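You operate a simulated robot arm through the tools that you are given. There is no shell and no other tool. Be economical: measure what you need, move in short steps, check, and stop when the job is done.

The job below is to be done with a simulated robot arm. You get a single attempt, and the scene is never put back.

TASK
Close the bottom dryer drawer. Turn the pellet knob to 400 ml. Stack the narrow carton marked "56" from the steel table on top of the narrow carton marked "27". Put the small white tub on the steel table away on the top board of the narrow wire shelf. Take the tiny bag and leave it on the middle board of the long wire rack. Fetch the white-lid jar and stand it on the top of the sealer table. Do these in any order. Set down upright: small white tub, white-lid jar.

Only the result counts: the job must be done as asked and must still hold three seconds after the hand-in. Knocking over, shifting, dropping, spilling or breaking anything else fails it. Lids that push on must go on centred and level and be pressed home; caps that screw on are set level and turned clockwise until they are tight.

THE ROBOT
A 6-joint arm with a two-finger gripper on a trunk, on a base that drives. Base frame: it is fixed to the floor where the robot stands at the start and does not move with it; the origin is under the middle of the robot, x ahead of it, y to its left, z up. Readings come in m, rad, newtons and seconds.
Its first joint turns from -2.897 to 2.897 rad. Places, roughly: bottom dryer drawer [0.8, -0.1, 0.9]; middle board of the long wire rack [3.6, 7, 1]; narrow carton [4.75, 5, 1]; pellet knob [3.5, 3.8, 1.3]; small white tub (7x7x7 cm) [5, 4.9, 0.9]; tiny bag (11x5x20 cm) [2.3, 6.5, 1]; top board of the narrow wire shelf [-3.8, 0.8, 1.4]; top of the sealer table [0.6, 2, 0.9]; white-lid jar (8x8x12 cm) [1.8, 1.1, 0.9]. Payload 2.45 kg.
Tool frame: the origin (TCP) lies between the finger pads and is the grasp point; the fingertips stand 0.02 m ahead of it; z points along the fingers, y is the line along which they close. Largest opening 0.14 m; the body of the gripper starts 0.168 m behind the TCP.
Orientation is told as [roll, pitch, yaw] about the base's x, y, z axes, in that order, counted from this pose: with the fingers straight down and closing along the base's y, the tool's x points along the base's -x, its y along +y and its z along -z.

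THE INTERFACE
- The arm moves only by the tool nudge_tool. Its arguments are lists of equal length, an entry for each row: "xyz": the shift along the base's x, y, z in m, a list of three; "dr": the turn, a rotation vector about the base's x, y, z in rad, a list of three; "jaw": the gripper command, from -1 (shut) to 1 (fully open), values between in proportion. In form: {"xyz": [[dx, dy, dz], ...], "dr": [[wx, wy, wz], ...], "jaw": [jaw, ...]}. A call has 1 to 10 rows; each row is the pose to reach, as a shift and turn from the pose commanded when the call began. Each row takes 0.2 s and may step no farther than 0.05 m and 0.15 rad from the row before; otherwise, or with a gripper value out of range, the whole call is refused. A pose out of reach is approached as far as the arm can. The call stops where the force on the tool passes 40 N (or 10 N more than at its start, if that is more) or the arm is blocked; 0.2 s more then pass. The fingers move at their own pace (about 0.045 m/s each) and stop on an object; they squeeze with about 30 N. The grip force told is the motor's: it shows also when the fingers shut on nothing. Time passes only in rows, and 0.2 s behind the last, so rows that repeat a pose let the fingers close. The reply holds the time, the measured pose of the TCP, the force on the tool along the base axes, the opening and the grip force, in the units named above and with some noise, with the torque about the TCP (base axes, N m) and any sound that the robot's microphone picked up, and new pictures: "pictures" is both (left out), scene, wrist or none.
- Cameras (640 x 400 px; columns grow to the right, rows downward): "scene" is now at [-0.1089, 0.1589, 1.1791]; the picture's right is [-0.33, -0.94, 0.00], its down [-0.01, 0.00, -1.00] and it looks along [0.94, -0.33, -0.01] (base axes); focal length 263 px, centre (320, 200). "wrist" rides on the gripper at [0.078, 0.011, -0.209] in the tool frame; the picture's right is [-0.14, 0.99, 0.00], its down [-0.92, -0.13, -0.37] and it looks along [-0.36, -0.05, 0.93] (tool axes); focal length 280 px, centre (320, 200). There is no depth. A picture from a camera that has moved, and an enlarged one, comes with that camera's place and axes in the base frame and with its lens. The place of the scene camera against the robot may be out by one fixed shift of up to 0.018 m in any direction.
- base_move(legs): drives the robot by 1 to 6 legs, each [ahead, left, turn to the left] in m, m and rad, along the robot's own axes; the way and the turn of a leg run together, so that a leg with both is an arc; at most 1.5 m and 3.142 rad a leg. The arm and the cameras ride along, it lands a little off, and it stops where it bumps. It gives what a move gives, and a new picture of the scene camera.
- pan_tilt(pan, tilt): turns the head with the scene camera to pan (to the left, within 2.496 rad either way) and tilt (down, from -0.506 to 1.204), counted from straight ahead of the robot. It gives what a move gives, and a new picture of the scene camera.
- inspect(camera, box): a new picture of the part [left, top, right, bottom] of that camera's present view, enlarged. No time passes.
- hand_in(): hands the job in; it is judged then, once.

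Work in short steps. Places have to be worked out from the pictures, the camera data and where the tool is seen: move nearer, look again, correct. Check each grasp and each placing, and mend what went wrong. You have 165 turns and 260 pictures in all, those below and enlarged ones among them. Open the gripper and draw the arm clear of the work before you hand the job in, unless the task says otherwise; then end with one line.

The tools are called after "Call:" as name(argument=value, ...) on one line, values as JSON. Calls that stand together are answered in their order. nudge_tool: Moves the arm, as the interface text tells. Its arguments: {"type":"object","properties":{"xyz":{"type":"array","items":{"type":"array","items":{"type":"number"}}},"dr":{"type":"array","items":{"type":"array","items":{"type":"number"}}},"jaw":{"type":"array","items":{"type":"number"}},"pictures":{"type":"string","enum":["both","scene","wrist","none"]}},"required":["xyz","dr","jaw"]} The other tools are called the same way: base_move (legs) drives the base; pan_tilt (pan, tilt) turns the head that bears the scene camera; inspect (camera, box) takes an enlarged picture of a part of a camera's view; hand_in () hands the job in.

At the start:

```text
clock: 0.0
eef_pos: [0.6258, 0.0272, 1.2267]
ee_rot: [0.001, 0.001, 0.001]
ft_force: [0.3, -0.4, 0.1]
torque: [-0.02, -0.02, 0.0]
width: 0.1401
grip_force: 0.1
robot x, y, heading: [0.0001, -0.0006, -0.004]
head pan, tilt: [-0.339, 0.007]
```

scene: 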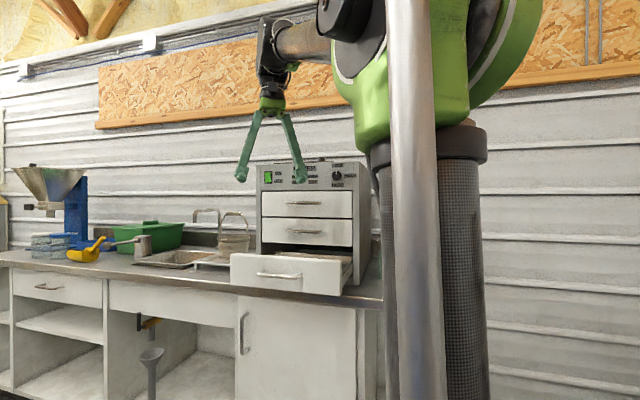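
wrist: 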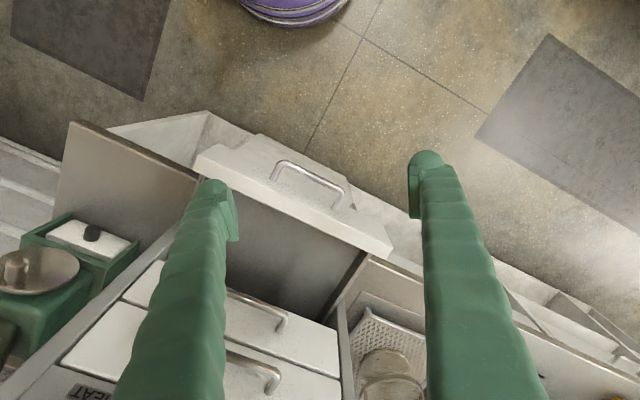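

The bottom drawer sits open around (0.74,-0.03), with its front facing about (-0.83,0.56). I shut the jaw and tilt the tool towards the push direction, staying high.

Call:
nudge_tool(xyz=[[0, 0, 0], [-0.01, 0.01, 0], [-0.02, 0.02, 0], [-0.03, 0.03, 0], [-0.03, 0.04, 0], [-0.03, 0.04, 0], [-0.03, 0.04, 0], [-0.03, 0.04, 0]], dr=[[-0.08, -0.12, 0], [-0.16, -0.24, 0], [-0.24, -0.36, 0], [-0.32, -0.48, 0], [-0.4, -0.6, 0], [-0.48, -0.72, 0], [-0.56, -0.84, 0], [-0.6, -0.9, 0]], jaw=[-1, -1, -1, -1, -1, -1, -1, -1])

```text
clock: 1.8
eef_pos: [0.5961, 0.0671, 1.2257]
ee_rot: [-0.808, -0.827, 0.37]
ft_force: [1.0, 0.4, -0.1]
torque: [0.0, -0.01, 0.03]
width: 0.0
grip_force: 16.5
robot x, y, heading: [-0.0005, -0.0, 0.003]
head pan, tilt: [-0.339, 0.007]
camera scene: at [-0.109, 0.1589, 1.1791], right [-0.33, -0.94, 0.0], down [-0.01, 0.0, -1.0], along [0.94, -0.33, -0.01], focal length 263 px, centre (320, 200)
camera wrist: at [0.3956, 0.1605, 1.2605], right [0.33, 0.86, -0.38], down [0.28, 0.3, 0.91], along [0.9, -0.41, -0.14], focal length 280 px, centre (320, 200)
```

scene: 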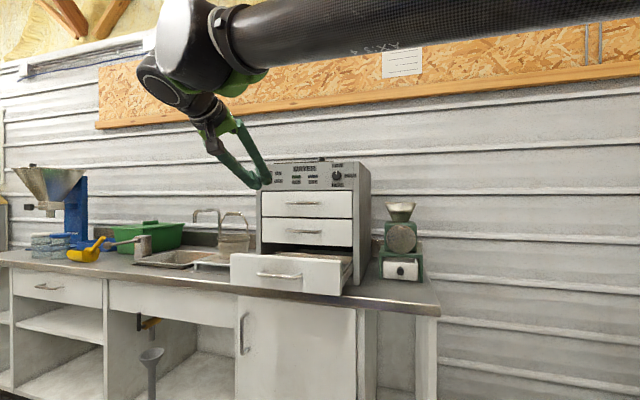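
wrist: 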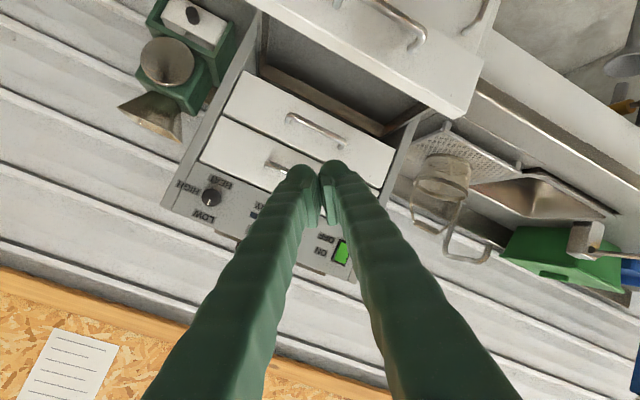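

I go straight down in front of the drawer front, to about z=0.95.

Call:
nudge_tool(xyz=[[0, 0, -0.05], [0, 0, -0.1], [0, 0, -0.15], [0, 0, -0.2], [0, 0, -0.25], [0, 0, -0.275]], dr=[[0, 0, 0], [0, 0, 0], [0, 0, 0], [0, 0, 0], [0, 0, 0], [0, 0, 0]], jaw=[-1, -1, -1, -1, -1, -1])

```text
clock: 3.2
eef_pos: [0.5961, 0.067, 0.9501]
ee_rot: [-0.806, -0.827, 0.367]
ft_force: [0.5, -0.2, 0.2]
torque: [-0.02, -0.01, 0.01]
width: 0.0003
grip_force: 29.3
robot x, y, heading: [-0.0005, 0.0022, -0.004]
head pan, tilt: [-0.339, 0.007]
camera scene: at [-0.109, 0.1589, 1.1791], right [-0.33, -0.94, 0.0], down [-0.01, 0.0, -1.0], along [0.94, -0.33, -0.01], focal length 263 px, centre (320, 200)
camera wrist: at [0.395, 0.1606, 0.9851], right [0.33, 0.86, -0.38], down [0.28, 0.3, 0.91], along [0.9, -0.41, -0.14], focal length 280 px, centre (320, 200)
```

scene: 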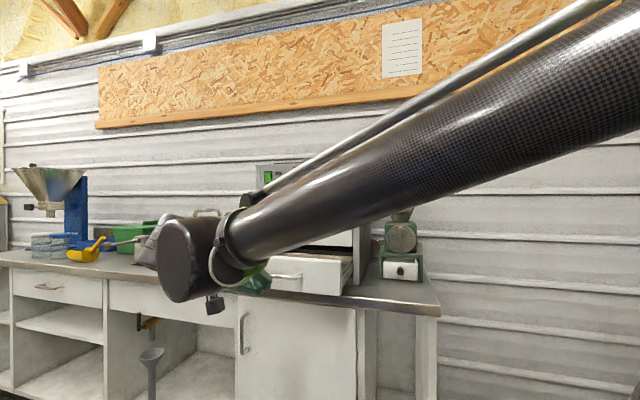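
wrist: 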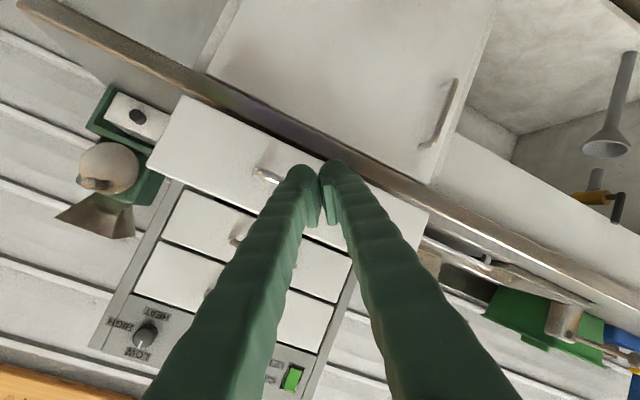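

Tips line up with the middle of the drawer front. Push along (0.83,-0.56) with no lift.

Call:
nudge_tool(xyz=[[0.033, -0.022, 0], [0.066, -0.045, 0], [0.083, -0.056, 0], [0.1, -0.067, 0], [0.116, -0.078, 0], [0.133, -0.09, 0], [0.149, -0.101, 0], [0.166, -0.112, 0]], dr=[[0, 0, 0], [0, 0, 0], [0, 0, 0], [0, 0, 0], [0, 0, 0], [0, 0, 0], [0, 0, 0], [0, 0, 0]], jaw=[-1, -1, -1, -1, -1, -1, -1, -1], pictures="wrist")

```text
clock: 5.0
eef_pos: [0.7642, -0.0428, 0.9485]
ee_rot: [-0.807, -0.825, 0.369]
ft_force: [-0.2, -0.7, 0.3]
torque: [-0.01, 0.01, 0.0]
width: 0.0
grip_force: 29.4
robot x, y, heading: [-0.001, 0.0, -0.001]
head pan, tilt: [-0.339, 0.007]
camera wrist: at [0.5637, 0.0487, 0.9843], right [0.33, 0.86, -0.38], down [0.28, 0.3, 0.91], along [0.9, -0.41, -0.14], focal length 280 px, centre (320, 200)
```

wrist: 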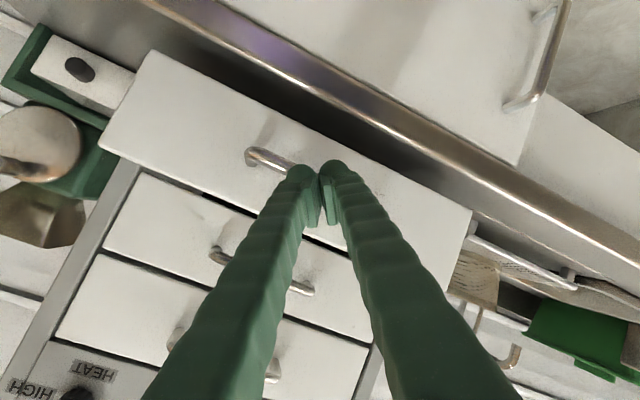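

No contact force yet; I keep pushing in small steps.

Call:
nudge_tool(xyz=[[0.017, -0.011, 0], [0.033, -0.022, 0], [0.05, -0.034, 0], [0.066, -0.045, 0], [0.083, -0.056, 0], [0.1, -0.067, 0]], dr=[[0, 0, 0], [0, 0, 0], [0, 0, 0], [0, 0, 0], [0, 0, 0], [0, 0, 0]], jaw=[-1, -1, -1, -1, -1, -1], pictures="wrist")

```text
clock: 6.4
eef_pos: [0.8607, -0.1094, 0.9504]
ee_rot: [-0.806, -0.825, 0.371]
ft_force: [-31.8, 15.7, 6.5]
torque: [0.05, 0.38, -0.6]
width: 0.0
grip_force: 29.7
robot x, y, heading: [0.0004, 0.0022, -0.003]
head pan, tilt: [-0.339, 0.007]
camera wrist: at [0.66, -0.017, 0.9856], right [0.33, 0.86, -0.38], down [0.28, 0.3, 0.91], along [0.9, -0.41, -0.14], focal length 280 px, centre (320, 200)
```

wrist: 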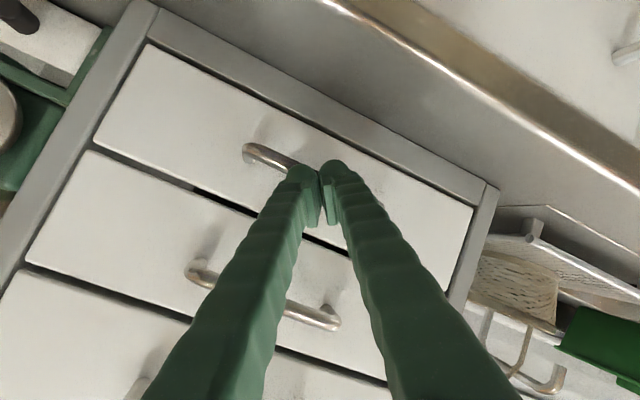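

The drawer looks nearly flush and pushes back with 35 N. One more small push, then check.

Call:
nudge_tool(xyz=[[0.008, -0.006, 0], [0.016, -0.011, 0], [0.016, -0.011, 0]], dr=[[0, 0, 0], [0, 0, 0], [0, 0, 0]], jaw=[-1, -1, -1], pictures="none")

Call:
nudge_tool(xyz=[[-0.033, 0.022, 0], [-0.066, 0.045, 0], [-0.1, 0.067, 0.01], [-0.133, 0.09, 0.05], [-0.166, 0.112, 0.1], [-0.2, 0.135, 0.13], [-0.22, 0.15, 0.17], [-0.22, 0.15, 0.22]], dr=[[0, 0, 0], [0, 0, 0], [0, 0, 0], [0, 0, 0], [0, 0, 0], [0, 0, 0], [0, 0, 0], [0, 0, 0]], jaw=[-1, -1, -1, -1, -1, -1, -1, -1])

```text
clock: 6.7
eef_pos: [0.86, -0.1088, 0.9508]
ee_rot: [-0.809, -0.826, 0.371]
ft_force: [-19.3, 7.4, 20.8]
torque: [-0.4, 0.2, -0.28]
width: 0.0002
grip_force: 29.9
robot x, y, heading: [-0.0017, 0.0046, 0.001]
head pan, tilt: [-0.339, 0.007]
stopped in row 1: the force on the tool passed its limit at 61 N (the readings are from after the stop); the commanded pose is now the measured one
```

```text
refused: row 4 steps farther than a row can; nothing moved
```

Blocked at 61 N, so the drawer is home. I back off and look.

Call:
nudge_tool(xyz=[[-0.033, 0.022, 0], [-0.066, 0.045, 0], [-0.1, 0.067, 0.01], [-0.12, 0.08, 0.045], [-0.14, 0.1, 0.08], [-0.16, 0.115, 0.12], [-0.18, 0.13, 0.16], [-0.2, 0.14, 0.2], [-0.21, 0.15, 0.24]], dr=[[0, 0, 0], [0, 0, 0], [0, 0, 0], [0, 0, 0], [0, 0, 0], [0, 0, 0], [0, 0, 0], [0, 0, 0], [0, 0, 0]], jaw=[-1, -1, -1, -1, -1, -1, -1, -1, -1])

```text
clock: 8.7
eef_pos: [0.6525, 0.0376, 1.1905]
ee_rot: [-0.806, -0.823, 0.37]
ft_force: [0.4, 0.4, 0.7]
torque: [0.0, 0.03, 0.03]
width: 0.0
grip_force: 29.2
robot x, y, heading: [-0.0053, 0.0042, 0.002]
head pan, tilt: [-0.339, 0.007]
camera scene: at [-0.1098, 0.1591, 1.1791], right [-0.33, -0.94, 0.0], down [-0.01, 0.0, -1.0], along [0.94, -0.33, -0.01], focal length 263 px, centre (320, 200)
camera wrist: at [0.4519, 0.1302, 1.2263], right [0.33, 0.86, -0.38], down [0.28, 0.3, 0.91], along [0.9, -0.41, -0.15], focal length 280 px, centre (320, 200)
```

scene: 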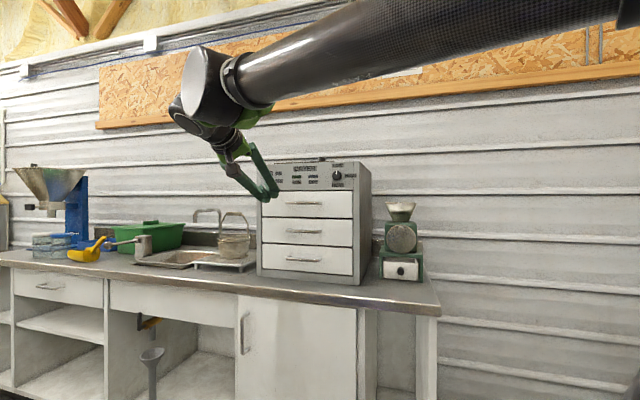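
wrist: 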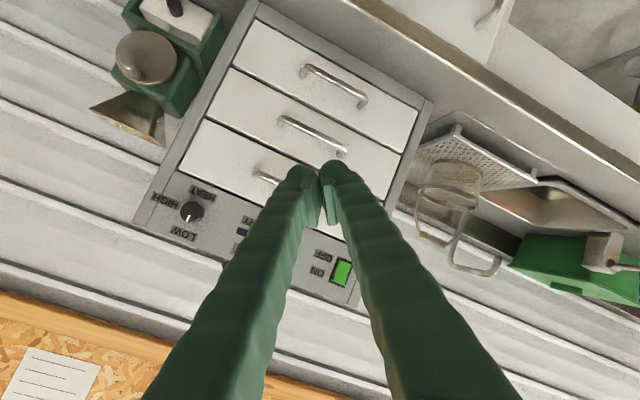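

Drawer closed. I bring the tool back to pointing down, tuck the arm, and look left towards the jar and sealer table.

Call:
nudge_tool(xyz=[[-0.02, 0, 0.02], [-0.04, 0, 0.04], [-0.06, 0, 0.06], [-0.08, 0, 0.06], [-0.1, 0, 0.06], [-0.12, 0, 0.06], [-0.14, 0, 0.06], [-0.16, 0, 0.06]], dr=[[0.08, 0.12, 0], [0.16, 0.24, 0], [0.24, 0.36, 0], [0.32, 0.48, 0], [0.4, 0.6, 0], [0.48, 0.72, 0], [0.56, 0.84, 0], [0.6, 0.9, 0]], jaw=[-1, -1, -1, -1, -1, -1, -1, -1], pictures="none")

Call:
pan_tilt(pan=0.6, tilt=0.15)

Call:
pan_tilt(pan=1.7, tilt=0.15)

Call:
pan_tilt(pan=2.49, tilt=0.15)

```text
clock: 10.5
eef_pos: [0.4933, 0.0404, 1.2493]
ee_rot: [0.002, 0.004, 0.002]
ft_force: [0.5, 0.0, 0.5]
torque: [0.03, -0.01, 0.0]
width: 0.0001
grip_force: 29.2
robot x, y, heading: [0.0011, -0.0008, 0.005]
head pan, tilt: [-0.339, 0.007]
```

```text
clock: 11.7
eef_pos: [0.4937, 0.0391, 1.2495]
ee_rot: [0.001, 0.001, 0.002]
ft_force: [-0.1, -0.6, -0.2]
torque: [-0.01, -0.03, 0.03]
width: 0.0
grip_force: 29.5
robot x, y, heading: [0.0, 0.0027, -0.002]
head pan, tilt: [0.6, 0.15]
camera scene: at [-0.1184, 0.2413, 1.166], right [0.57, -0.82, 0.0], down [-0.12, -0.08, -0.99], along [0.82, 0.56, -0.15], focal length 263 px, centre (320, 200)
```

scene: 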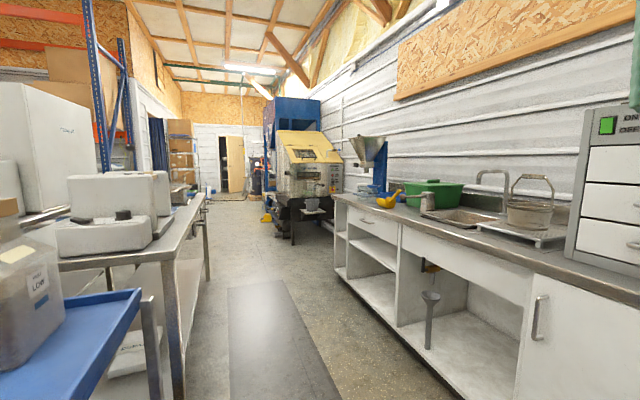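

```text
clock: 13.0
eef_pos: [0.4932, 0.0413, 1.25]
ee_rot: [0.001, -0.002, 0.003]
ft_force: [0.6, -0.5, -0.1]
torque: [-0.02, 0.01, 0.0]
width: 0.0
grip_force: 29.5
robot x, y, heading: [-0.0015, 0.0012, -0.002]
head pan, tilt: [1.7, 0.15]
camera scene: at [-0.2069, 0.2809, 1.166], right [0.99, 0.13, 0.0], down [0.02, -0.15, -0.99], along [-0.13, 0.98, -0.15], focal length 263 px, centre (320, 200)
```

scene: 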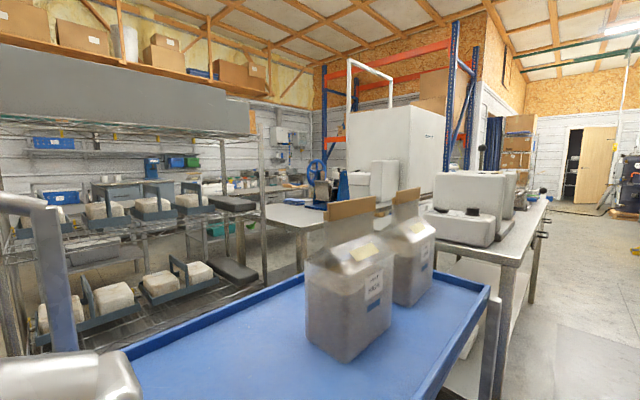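

```text
clock: 14.2
eef_pos: [0.4941, 0.0416, 1.2489]
ee_rot: [0.003, -0.001, 0.001]
ft_force: [-0.8, -0.4, -0.6]
torque: [-0.01, -0.01, 0.02]
width: 0.0
grip_force: 29.3
robot x, y, heading: [-0.0038, -0.0004, -0.0]
head pan, tilt: [2.491, 0.15]
camera scene: at [-0.2687, 0.2451, 1.166], right [0.61, 0.8, 0.0], down [0.12, -0.09, -0.99], along [-0.79, 0.6, -0.15], focal length 263 px, centre (320, 200)
```

scene: 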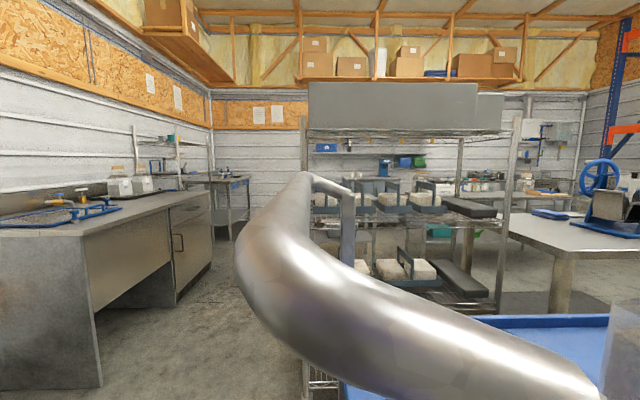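

The jar should be on the counter by the hopper; I look back there and zoom in.

Call:
pan_tilt(pan=0.45, tilt=0.15)

Call:
inspect(camera="scene", box=[200, 110, 420, 248])

```text
clock: 16.1
eef_pos: [0.4934, 0.0411, 1.249]
ee_rot: [0.0, 0.0, 0.002]
ft_force: [-0.4, -0.5, 0.5]
torque: [0.02, 0.02, 0.03]
width: 0.0002
grip_force: 29.7
robot x, y, heading: [0.0023, -0.0017, 0.005]
head pan, tilt: [0.45, 0.15]
camera scene: at [-0.1115, 0.2294, 1.166], right [0.44, -0.9, 0.0], down [-0.13, -0.07, -0.99], along [0.89, 0.43, -0.15], focal length 263 px, centre (320, 200)
```

scene: 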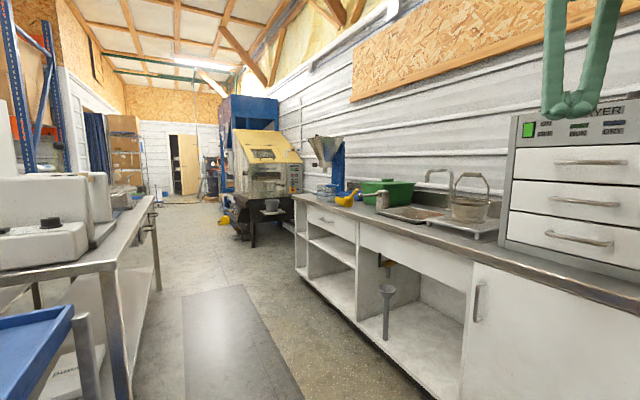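

```text
2.90 times, centred on (310, 179) of scene
camera zoom: at [-0.1115, 0.2294, 1.166], right [0.44, -0.9, 0.0], down [-0.13, -0.07, -0.99], along [0.89, 0.43, -0.15], focal length 761 px, centre (349, 261)
```

zoom: 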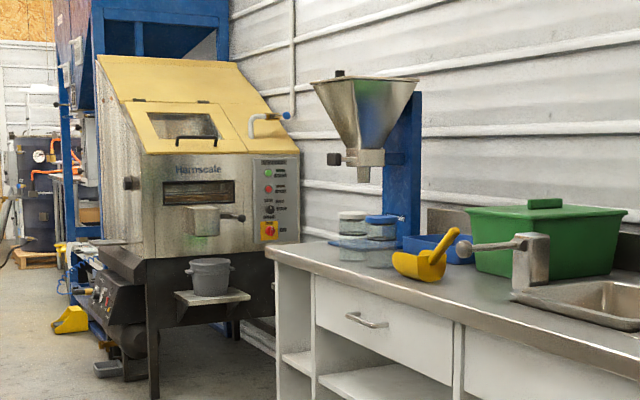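

Jars (white and blue lids) stand at the counter's far end. I turn along the corridor and drive partway.

Call:
base_move(legs=[[0, 0, 0.96], [0.9, -0.08, 0]])

Call:
pan_tilt(pan=-0.6, tilt=0.25)

```text
clock: 23.3
eef_pos: [0.8494, 1.0905, 1.2483]
ee_rot: [0.001, 0.001, 0.931]
ft_force: [0.0, 0.0, -0.1]
torque: [0.0, -0.04, -0.01]
width: 0.0004
grip_force: 29.4
robot x, y, heading: [0.5836, 0.6675, 0.927]
head pan, tilt: [0.45, 0.15]
camera scene: at [0.3462, 0.7274, 1.166], right [0.98, -0.19, 0.0], down [-0.03, -0.15, -0.99], along [0.19, 0.97, -0.15], focal length 263 px, centre (320, 200)
```

scene: 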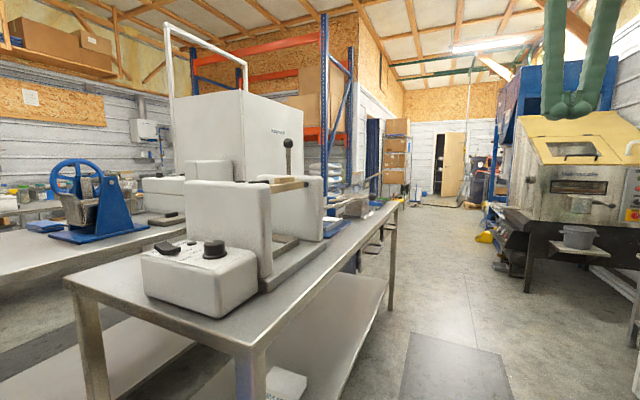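

```text
clock: 24.6
eef_pos: [0.85, 1.0887, 1.2494]
ee_rot: [0.003, 0.0, 0.931]
ft_force: [-0.3, 0.0, -0.1]
torque: [-0.01, -0.03, -0.02]
width: 0.0001
grip_force: 29.7
robot x, y, heading: [0.5897, 0.6692, 0.93]
head pan, tilt: [-0.6, 0.25]
camera scene: at [0.4171, 0.6667, 1.1568], right [0.33, -0.95, 0.0], down [-0.23, -0.08, -0.97], along [0.92, 0.32, -0.25], focal length 263 px, centre (320, 200)
```

scene: 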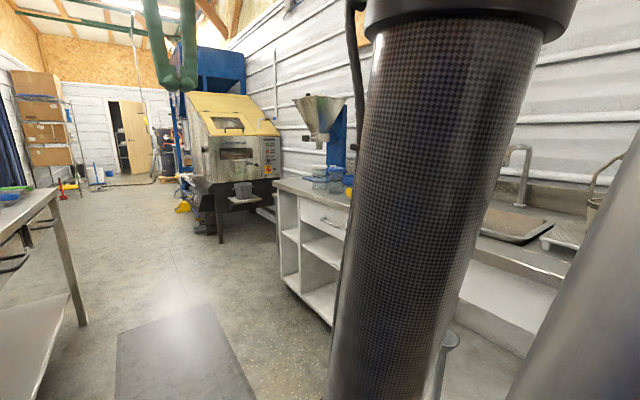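

Zoom on the jars.

Call:
inspect(camera="scene", box=[260, 140, 372, 210])

```text
5.71 times, centred on (316, 175) of scene
camera zoom: at [0.4171, 0.6667, 1.1568], right [0.33, -0.95, 0.0], down [-0.23, -0.08, -0.97], along [0.92, 0.32, -0.25], focal length 1501 px, centre (343, 343)
```

zoom: 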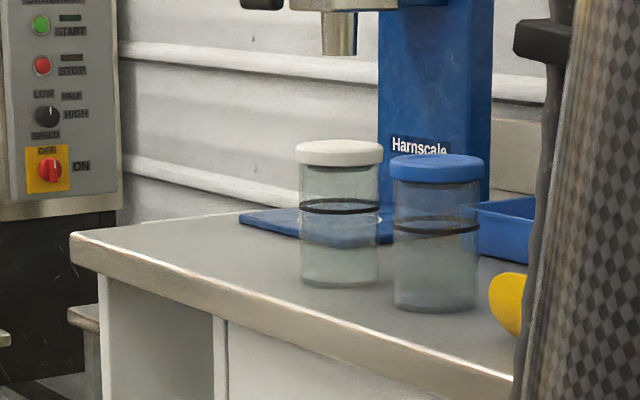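

White-lid jar at about (1.72,1.12), base z≈0.87. I drive ahead 0.65 m to be alongside.

Call:
base_move(legs=[[0.65, -0.02, 0.03]])

Call:
pan_tilt(pan=-1.0, tilt=0.25)

```text
clock: 28.2
eef_pos: [1.2296, 1.615, 1.2488]
ee_rot: [0.002, -0.001, 0.967]
ft_force: [-0.1, 0.3, 0.4]
torque: [-0.02, -0.04, -0.03]
width: 0.0001
grip_force: 29.3
robot x, y, heading: [0.9851, 1.1849, 0.968]
head pan, tilt: [-0.6, 0.25]
camera scene: at [0.8126, 1.1768, 1.1568], right [0.36, -0.93, 0.0], down [-0.23, -0.09, -0.97], along [0.9, 0.35, -0.25], focal length 263 px, centre (320, 200)
```

scene: 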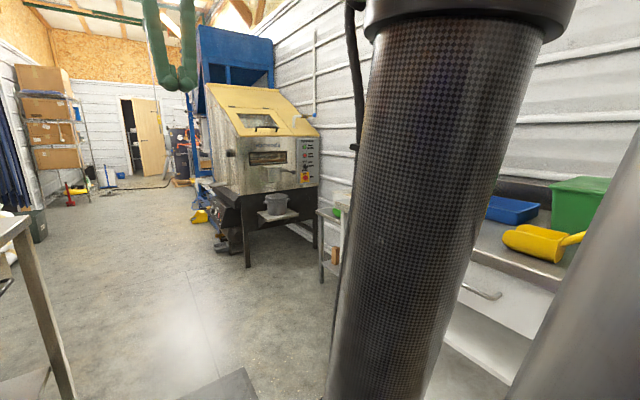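

```text
clock: 29.0
eef_pos: [1.2292, 1.615, 1.25]
ee_rot: [0.002, -0.001, 0.966]
ft_force: [-0.7, 0.7, -0.5]
torque: [0.01, -0.04, -0.01]
width: 0.0
grip_force: 29.2
robot x, y, heading: [0.9844, 1.1886, 0.97]
head pan, tilt: [-1.0, 0.25]
camera scene: at [0.8187, 1.1403, 1.1568], right [-0.03, -1.0, 0.0], down [-0.25, 0.01, -0.97], along [0.97, -0.03, -0.25], focal length 263 px, centre (320, 200)
```

scene: 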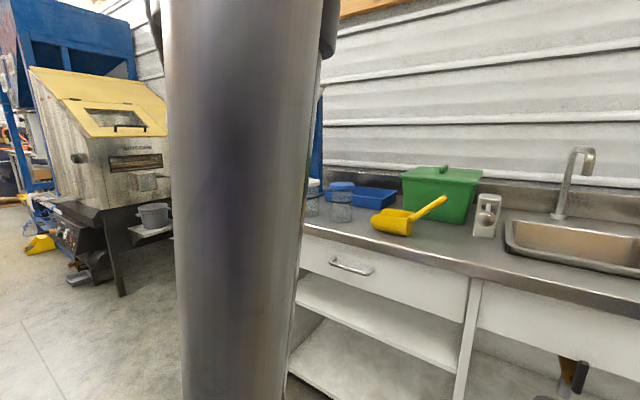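

Jar position confirmed. I swing the arm round to the counter side at height with the yaw for approaching the jar.

Call:
nudge_tool(xyz=[[0.03, -0.036, 0], [0.06, -0.072, 0], [0.09, -0.108, 0], [0.12, -0.144, 0], [0.15, -0.18, 0], [0.18, -0.216, 0], [0.21, -0.252, 0], [0.24, -0.288, 0], [0.27, -0.324, 0], [0.3, -0.36, 0]], dr=[[0, 0, -0.15], [0, 0, -0.3], [0, 0, -0.45], [0, 0, -0.6], [0, 0, -0.75], [0, 0, -0.9], [0, 0, -1.05], [0, 0, -1.2], [0, 0, -1.35], [0, 0, -1.5]], jaw=[1, 1, 1, 1, 1, 1, 1, 1, 1, 1])

```text
clock: 31.2
eef_pos: [1.5311, 1.2553, 1.2526]
ee_rot: [0.002, 0.0, -0.536]
ft_force: [0.4, 0.9, 0.1]
torque: [-0.08, -0.05, 0.0]
width: 0.1401
grip_force: 0.1
robot x, y, heading: [0.9864, 1.1866, 0.966]
head pan, tilt: [-1.0, 0.25]
camera scene: at [0.8185, 1.1402, 1.1567], right [-0.03, -1.0, 0.0], down [-0.25, 0.01, -0.97], along [0.97, -0.03, -0.25], focal length 263 px, centre (320, 200)
camera wrist: at [1.4694, 1.3041, 1.4614], right [0.62, 0.78, 0.0], down [0.73, -0.58, 0.37], along [0.29, -0.23, -0.93], focal length 280 px, centre (320, 200)
```

scene: 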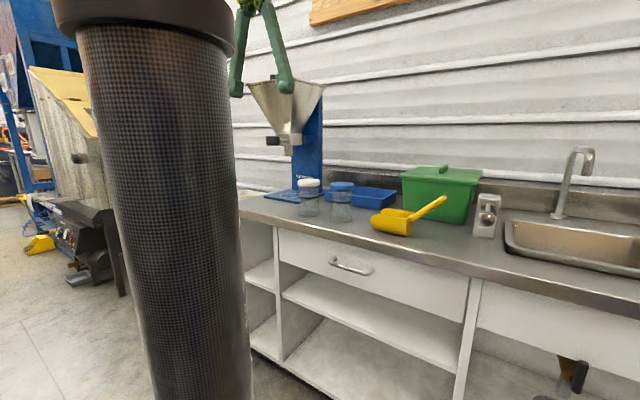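
wrist: 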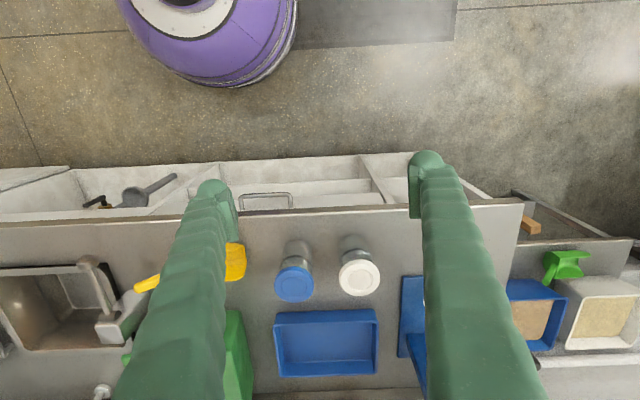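

Wrist view puts the white lid at (1.80,1.145) and the blue one at (1.73,1.03). I tilt the tool towards the counter, at a pre-grasp pose 0.2 m back along the approach.

Call:
nudge_tool(xyz=[[0.015, -0.003, -0.02], [0.03, -0.006, -0.04], [0.05, -0.01, -0.07], [0.07, -0.014, -0.1], [0.09, -0.018, -0.14], [0.105, -0.02, -0.17], [0.12, -0.024, -0.2]], dr=[[-0.071, -0.12, 0], [-0.143, -0.241, 0], [-0.214, -0.361, 0], [-0.286, -0.482, 0], [-0.357, -0.602, 0], [-0.428, -0.722, 0], [-0.49, -0.826, 0]], jaw=[0.65, 0.65, 0.65, 0.65, 0.65, 0.65, 0.65])

```text
clock: 33.0
eef_pos: [1.7007, 1.2479, 1.0608]
ee_rot: [0.0, -0.961, -0.531]
ft_force: [-0.4, 0.0, 0.0]
torque: [-0.01, 0.03, -0.02]
width: 0.1154
grip_force: 0.0
robot x, y, heading: [0.9842, 1.1875, 0.964]
head pan, tilt: [-1.0, 0.25]
stopped in row 7: the arm was blocked; the commanded pose is now the measured one
camera scene: at [0.8187, 1.1391, 1.1571], right [-0.05, -1.0, 0.0], down [-0.24, 0.01, -0.97], along [0.97, -0.04, -0.24], focal length 263 px, centre (320, 200)
camera wrist: at [1.5196, 1.367, 1.1161], right [0.57, 0.81, 0.11], down [0.13, -0.22, 0.97], along [0.81, -0.54, -0.23], focal length 280 px, centre (320, 200)
```

scene: 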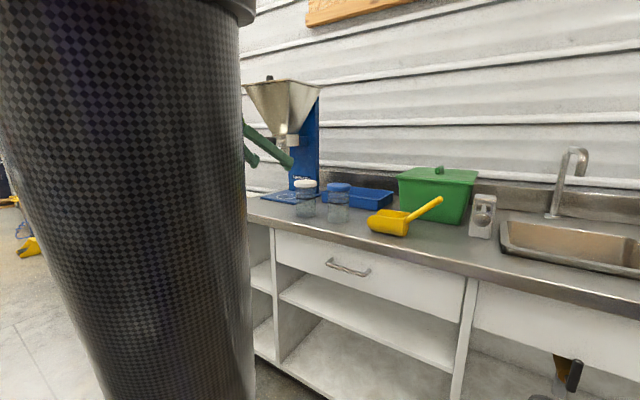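
wrist: 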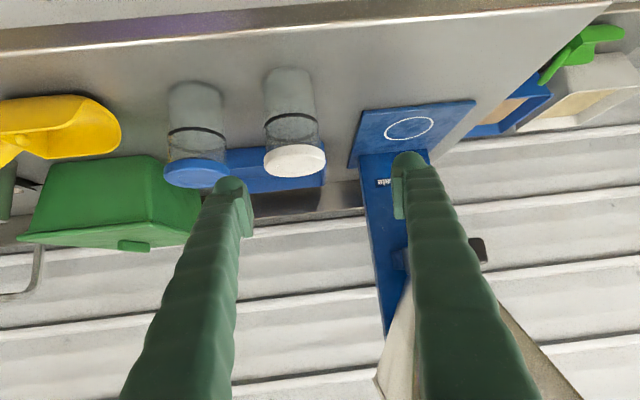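

The elbow seems to have touched the camera head (the arm is folded too tight here). Going forward extends it, so I advance halfway while correcting laterally by about 4 cm.

Call:
nudge_tool(xyz=[[0.009, -0.028, -0.02], [0.018, -0.055, -0.04], [0.018, -0.055, -0.061]], dr=[[0, 0, 0], [0, 0, 0], [0, 0, 0]], jaw=[0.65, 0.65, 0.65])

```text
clock: 33.8
eef_pos: [1.7192, 1.1925, 0.9984]
ee_rot: [-0.001, -0.963, -0.532]
ft_force: [-0.1, -0.9, 0.6]
torque: [-0.04, -0.02, 0.02]
width: 0.1153
grip_force: 0.0
robot x, y, heading: [0.9839, 1.1855, 0.967]
head pan, tilt: [-1.0, 0.25]
camera scene: at [0.8188, 1.1401, 1.1568], right [-0.03, -1.0, 0.0], down [-0.25, 0.01, -0.97], along [0.97, -0.03, -0.25], focal length 263 px, centre (320, 200)
camera wrist: at [1.538, 1.3123, 1.0539], right [0.57, 0.81, 0.11], down [0.13, -0.22, 0.97], along [0.81, -0.54, -0.23], focal length 280 px, centre (320, 200)
```

scene: 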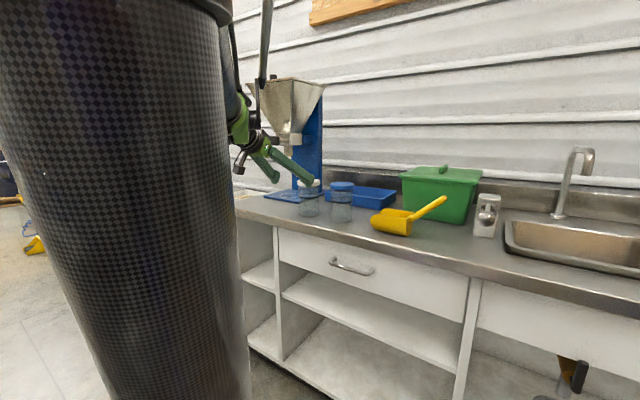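
wrist: 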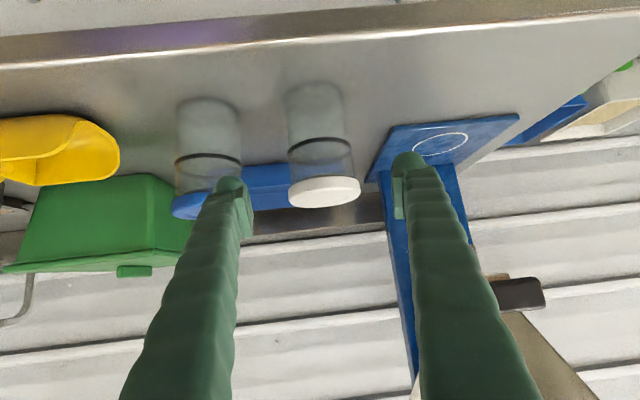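

Lateral alignment is centred; jar axis ≈(1.785,1.155). Advance to enclose it.

Call:
nudge_tool(xyz=[[0.022, -0.013, -0.024], [0.044, -0.025, -0.048], [0.066, -0.038, -0.07]], dr=[[0, 0, 0], [0, 0, 0], [0, 0, 0]], jaw=[0.65, 0.65, 0.65])

```text
clock: 34.6
eef_pos: [1.7876, 1.1545, 0.9326]
ee_rot: [-0.001, -0.962, -0.532]
ft_force: [0.4, -0.7, -0.5]
torque: [-0.04, -0.04, -0.02]
width: 0.1153
grip_force: 0.1
robot x, y, heading: [0.9835, 1.1877, 0.969]
head pan, tilt: [-1.0, 0.25]
camera scene: at [0.8187, 1.1401, 1.1568], right [-0.03, -1.0, 0.0], down [-0.25, 0.01, -0.97], along [0.97, -0.03, -0.25], focal length 263 px, centre (320, 200)
camera wrist: at [1.6058, 1.2737, 0.9871], right [0.57, 0.81, 0.11], down [0.13, -0.22, 0.97], along [0.81, -0.54, -0.23], focal length 280 px, centre (320, 200)
```

scene: 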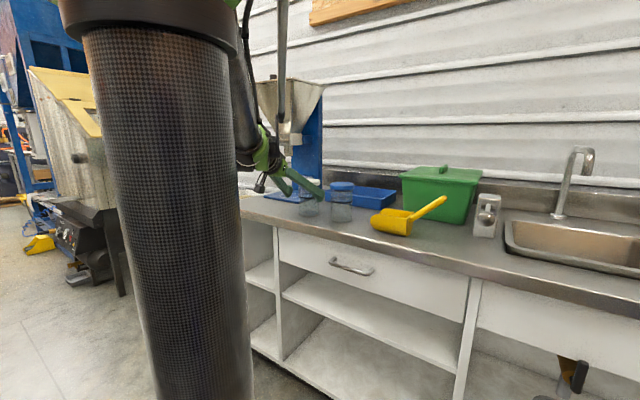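
wrist: 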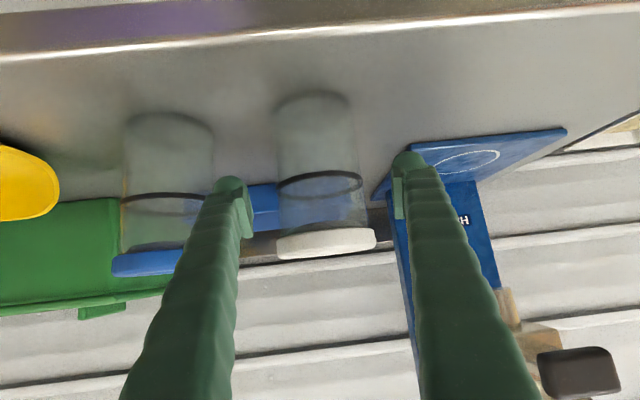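

Jar is between the fingers at pad depth. Close.

Call:
nudge_tool(xyz=[[0, 0, 0], [0, 0, 0], [0, 0, 0], [0, 0, 0]], dr=[[0, 0, 0], [0, 0, 0], [0, 0, 0], [0, 0, 0]], jaw=[-1, -1, -1, -1], pictures="wrist")

```text
clock: 35.6
eef_pos: [1.7862, 1.1538, 0.9314]
ee_rot: [0.0, -0.961, -0.534]
ft_force: [-1.5, -0.4, -0.6]
torque: [-0.02, 0.0, -0.07]
width: 0.0311
grip_force: 4.4
robot x, y, heading: [0.9815, 1.1821, 0.969]
head pan, tilt: [-1.0, 0.25]
camera wrist: at [1.606, 1.2738, 0.9873], right [0.57, 0.81, 0.11], down [0.13, -0.22, 0.97], along [0.81, -0.54, -0.23], focal length 280 px, centre (320, 200)
```

wrist: 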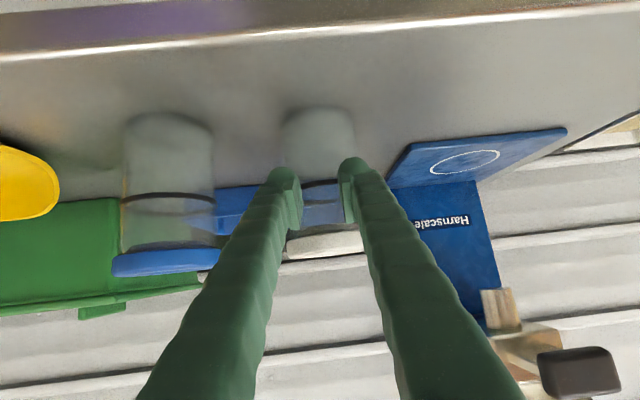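

Fingers closed to 3 cm and are still in front of the jar's widest part; it wasn't deep enough. Reopen and check.

Call:
nudge_tool(xyz=[[0, 0, 0], [0, 0, 0], [0, 0, 0], [0, 0, 0], [0, 0, 0]], dr=[[0, 0, 0], [0, 0, 0], [0, 0, 0], [0, 0, 0], [0, 0, 0]], jaw=[0.65, 0.65, 0.65, 0.65, 0.65], pictures="wrist")

```text
clock: 36.8
eef_pos: [1.7873, 1.1537, 0.9321]
ee_rot: [-0.002, -0.962, -0.533]
ft_force: [-0.3, -0.1, -0.3]
torque: [0.0, -0.02, 0.01]
width: 0.1155
grip_force: 0.0
robot x, y, heading: [0.9777, 1.1863, 0.97]
head pan, tilt: [-1.0, 0.25]
camera wrist: at [1.606, 1.2737, 0.9873], right [0.57, 0.81, 0.11], down [0.13, -0.22, 0.97], along [0.81, -0.54, -0.23], focal length 280 px, centre (320, 200)
```

wrist: 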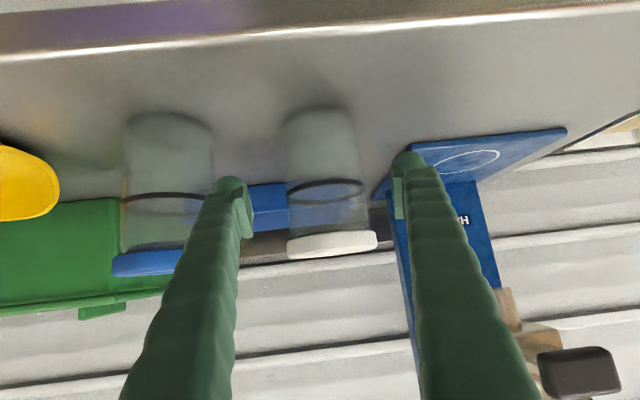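

The jar slid about 2 cm straight back, still upright. I advance 4.5 cm more and close again.

Call:
nudge_tool(xyz=[[0.021, -0.009, 0], [0.042, -0.018, -0.004], [0.042, -0.018, -0.004], [0.042, -0.018, -0.004], [0.042, -0.018, -0.004], [0.042, -0.018, -0.004]], dr=[[0, 0, 0], [0, 0, 0], [0, 0, 0], [0, 0, 0], [0, 0, 0], [0, 0, 0]], jaw=[0.65, 0.65, -1, -1, -1, -1], pictures="wrist")

```text
clock: 38.2
eef_pos: [1.8286, 1.1363, 0.9277]
ee_rot: [-0.001, -0.962, -0.533]
ft_force: [0.2, 0.0, 0.5]
torque: [0.02, -0.1, -0.04]
width: 0.0785
grip_force: 30.3
robot x, y, heading: [0.9827, 1.1873, 0.964]
head pan, tilt: [-1.0, 0.25]
camera wrist: at [1.6479, 1.2557, 0.9827], right [0.57, 0.81, 0.11], down [0.13, -0.22, 0.97], along [0.81, -0.54, -0.23], focal length 280 px, centre (320, 200)
```

wrist: 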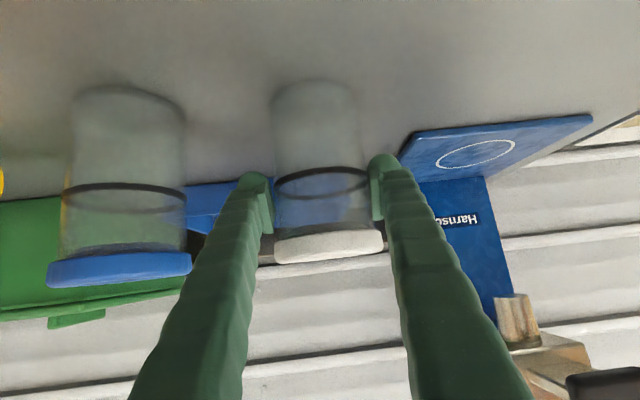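

Gripped (7.85 cm, 30 N). Lift slightly and withdraw.

Call:
nudge_tool(xyz=[[0, 0, 0.02], [0, 0, 0.04], [-0.03, 0.018, 0.05], [-0.06, 0.036, 0.07], [-0.08, 0.048, 0.1], [-0.09, 0.054, 0.14], [-0.09, 0.054, 0.18], [-0.09, 0.054, 0.22]], dr=[[0, 0, 0], [0, 0, 0], [0, 0, 0], [0, 0, 0], [0, 0, 0], [0, 0, 0], [0, 0, 0], [0, 0, 0]], jaw=[-1, -1, -1, -1, -1, -1, -1, -1])

Call:
pan_tilt(pan=0.9, tilt=0.35)

```text
clock: 40.0
eef_pos: [1.7357, 1.1917, 1.1437]
ee_rot: [-0.001, -0.962, -0.532]
ft_force: [-1.2, -0.1, -1.3]
torque: [0.03, 0.01, 0.0]
width: 0.0803
grip_force: 30.1
robot x, y, heading: [0.9785, 1.1878, 0.966]
head pan, tilt: [-1.0, 0.25]
camera scene: at [0.8188, 1.1401, 1.1568], right [-0.03, -1.0, 0.0], down [-0.25, 0.01, -0.97], along [0.97, -0.03, -0.25], focal length 263 px, centre (320, 200)
camera wrist: at [1.5554, 1.3114, 1.1991], right [0.57, 0.81, 0.11], down [0.13, -0.22, 0.97], along [0.81, -0.54, -0.23], focal length 280 px, centre (320, 200)
```

scene: 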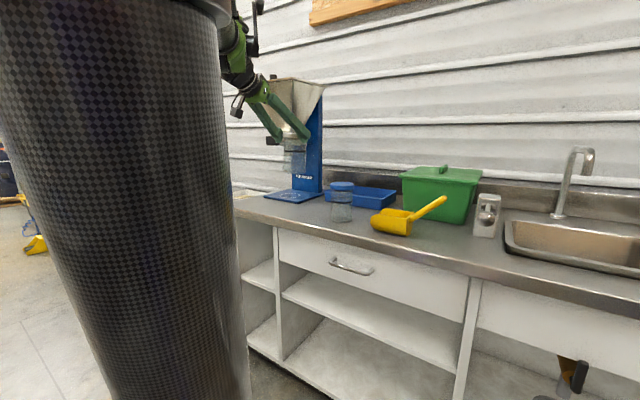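
wrist: 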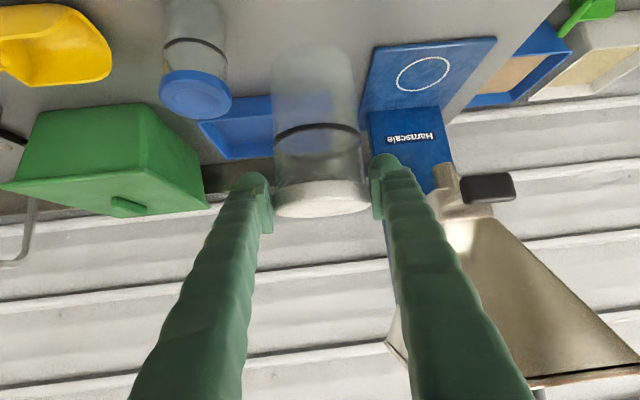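

```text
clock: 41.9
eef_pos: [1.7369, 1.192, 1.1426]
ee_rot: [0.0, -0.961, -0.533]
ft_force: [0.2, 0.1, -1.9]
torque: [0.06, 0.0, 0.01]
width: 0.0801
grip_force: 29.9
robot x, y, heading: [0.9804, 1.1868, 0.968]
head pan, tilt: [0.901, 0.351]
camera scene: at [0.7793, 1.2196, 1.152], right [0.82, -0.58, 0.0], down [-0.17, -0.24, -0.95], along [0.55, 0.78, -0.3], focal length 263 px, centre (320, 200)
```

scene: 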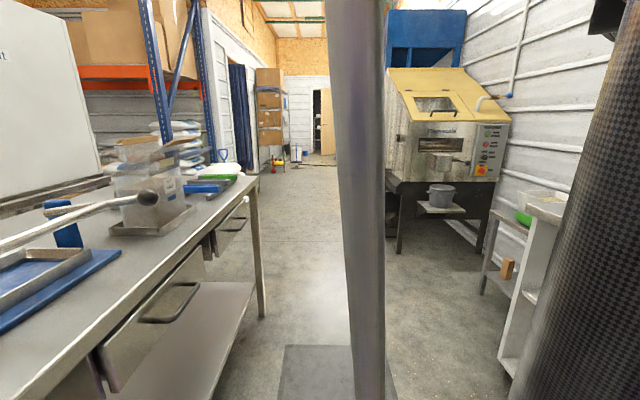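

The reported camera axis doesn't match the pan; perhaps the head is touching the arm. I look further left for the sealer table.

Call:
pan_tilt(pan=1.2, tilt=0.35)

```text
clock: 42.7
eef_pos: [1.7368, 1.1923, 1.1442]
ee_rot: [0.0, -0.96, -0.533]
ft_force: [0.2, 0.1, -0.6]
torque: [0.03, 0.02, 0.03]
width: 0.0801
grip_force: 30.2
robot x, y, heading: [0.9798, 1.1854, 0.965]
head pan, tilt: [1.201, 0.351]
camera scene: at [0.7794, 1.2195, 1.1519], right [0.82, -0.58, 0.0], down [-0.17, -0.24, -0.95], along [0.55, 0.78, -0.3], focal length 263 px, centre (320, 200)
```

scene: 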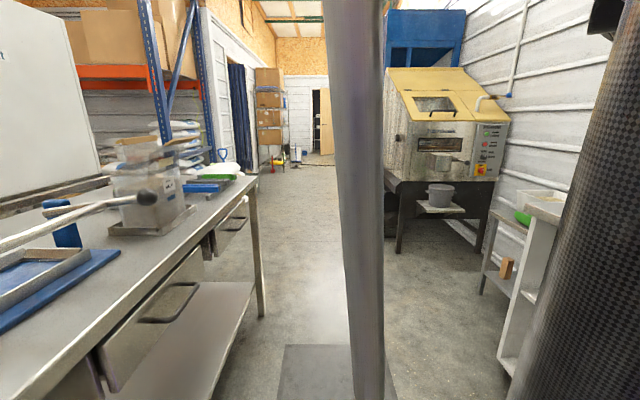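

The arm blocks the head, so I swing the arm (jar held) along an arc towards straight ahead of the robot.

Call:
nudge_tool(xyz=[[0.002, 0.041, 0.005], [-0.003, 0.086, 0.01], [-0.009, 0.131, 0.02], [-0.019, 0.176, 0.03], [-0.031, 0.22, 0.04], [-0.046, 0.263, 0.05], [-0.063, 0.305, 0.06], [-0.083, 0.346, 0.06], [-0.105, 0.386, 0.06], [-0.13, 0.424, 0.06]], dr=[[0, 0, 0.1], [0, 0, 0.2], [0, 0, 0.3], [0, 0, 0.4], [0, 0, 0.5], [0, 0, 0.6], [0, 0, 0.7], [0, 0, 0.8], [0, 0, 0.9], [0, 0, 1.0]], jaw=[-1, -1, -1, -1, -1, -1, -1, -1, -1, -1])

```text
clock: 44.9
eef_pos: [1.6097, 1.6136, 1.2056]
ee_rot: [-0.002, -0.961, 0.467]
ft_force: [0.2, 0.8, -2.1]
torque: [-0.03, 0.01, -0.03]
width: 0.08
grip_force: 29.8
robot x, y, heading: [0.9783, 1.1857, 0.966]
head pan, tilt: [1.201, 0.351]
camera scene: at [0.8159, 1.1609, 1.1394], right [0.19, -0.98, 0.0], down [-0.41, -0.08, -0.91], along [0.89, 0.17, -0.42], focal length 263 px, centre (320, 200)
camera wrist: at [1.4121, 1.5263, 1.2608], right [-0.38, 0.92, 0.11], down [0.26, -0.01, 0.97], along [0.89, 0.39, -0.23], focal length 280 px, centre (320, 200)
```

scene: 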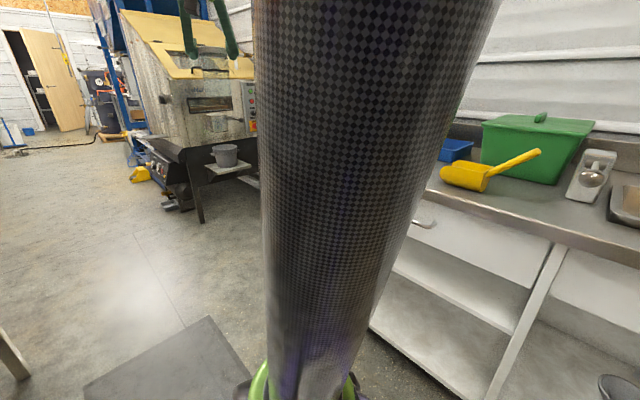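
wrist: 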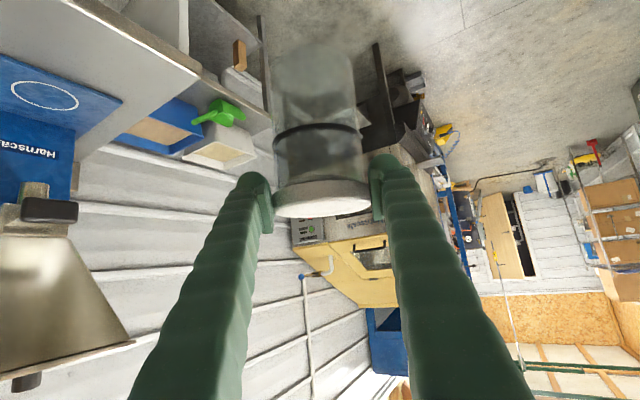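

The rear of the arm pushes against the head. I take the head command to -1.0 to relieve it, then continue swinging left.

Call:
pan_tilt(pan=-1.0, tilt=0.35)

Call:
nudge_tool(xyz=[[-0.029, 0.034, 0], [-0.06, 0.067, 0], [-0.093, 0.097, 0], [-0.128, 0.126, 0], [-0.164, 0.152, 0], [-0.202, 0.176, 0], [-0.241, 0.198, 0], [-0.282, 0.218, 0], [-0.324, 0.235, 0], [-0.366, 0.25, 0]], dr=[[0, 0, 0.1], [0, 0, 0.2], [0, 0, 0.3], [0, 0, 0.4], [0, 0, 0.5], [0, 0, 0.6], [0, 0, 0.7], [0, 0, 0.8], [0, 0, 0.9], [0, 0, 1.0]], jaw=[-1, -1, -1, -1, -1, -1, -1, -1, -1, -1], pictures="wrist")

```text
clock: 47.0
eef_pos: [1.6093, 1.6135, 1.2052]
ee_rot: [-0.002, -0.96, 0.469]
ft_force: [0.0, -0.5, -1.6]
torque: [-0.02, 0.05, -0.01]
width: 0.0799
grip_force: 30.3
robot x, y, heading: [0.9842, 1.1851, 0.966]
head pan, tilt: [-1.0, 0.351]
camera scene: at [0.8185, 1.1403, 1.1473], right [-0.03, -1.0, 0.0], down [-0.34, 0.01, -0.94], along [0.94, -0.03, -0.34], focal length 263 px, centre (320, 200)
```

scene: 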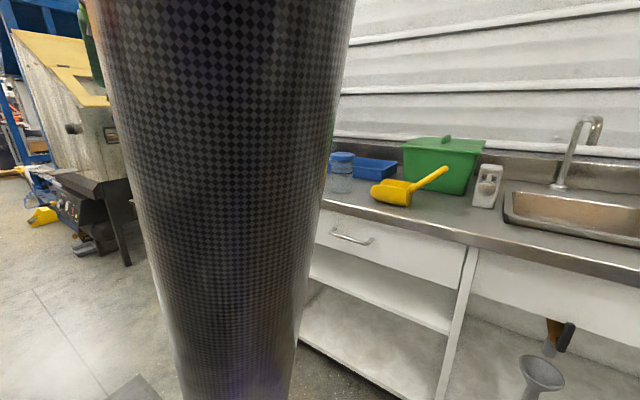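

```text
clock: 49.2
eef_pos: [1.2394, 1.8626, 1.2082]
ee_rot: [0.001, -0.962, 1.469]
ft_force: [0.1, 0.1, -1.7]
torque: [-0.01, 0.04, -0.02]
width: 0.0797
grip_force: 29.6
robot x, y, heading: [0.9826, 1.1892, 0.966]
head pan, tilt: [-1.0, 0.351]
camera wrist: at [1.2067, 1.65, 1.2638], right [-0.98, 0.18, 0.11], down [0.15, 0.21, 0.97], along [0.15, 0.96, -0.23], focal length 280 px, centre (320, 200)
```

wrist: 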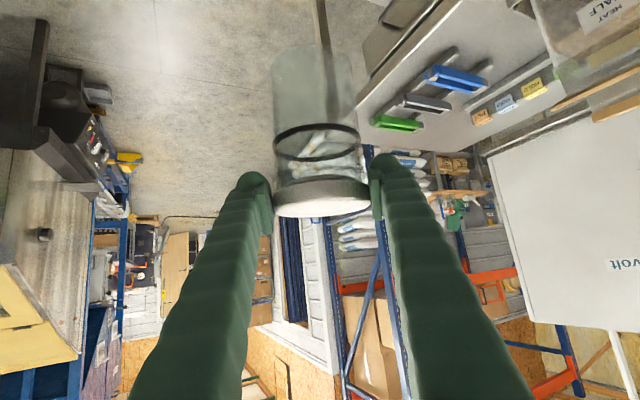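

Now the head should be free to look left at the table.

Call:
pan_tilt(pan=0.9, tilt=0.4)

```text
clock: 51.0
eef_pos: [1.2404, 1.8634, 1.2082]
ee_rot: [-0.001, -0.961, 1.47]
ft_force: [0.4, 0.2, -1.7]
torque: [-0.02, 0.02, 0.0]
width: 0.0798
grip_force: 30.1
robot x, y, heading: [0.9792, 1.1864, 0.968]
head pan, tilt: [0.901, 0.4]
camera scene: at [0.6984, 1.232, 1.1428], right [0.96, 0.29, 0.0], down [0.11, -0.37, -0.92], along [-0.27, 0.88, -0.39], focal length 263 px, centre (320, 200)
```

scene: 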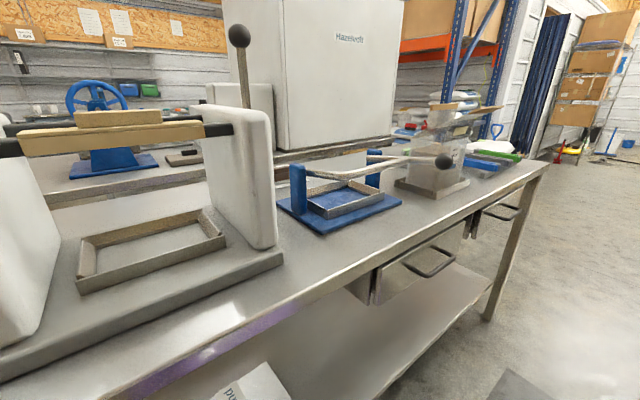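

Good view of the sealer table: narrow free strip near the edge. Zoom in for a free spot.

Call:
inspect(camera="scene", box=[270, 120, 560, 300])

```text
2.21 times, centred on (415, 210) of scene
camera zoom: at [0.6984, 1.232, 1.1428], right [0.96, 0.29, 0.0], down [0.11, -0.37, -0.92], along [-0.27, 0.88, -0.39], focal length 580 px, centre (110, 178)
```

zoom: 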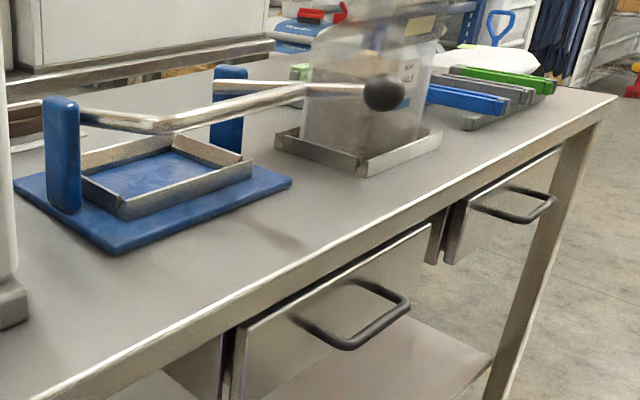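

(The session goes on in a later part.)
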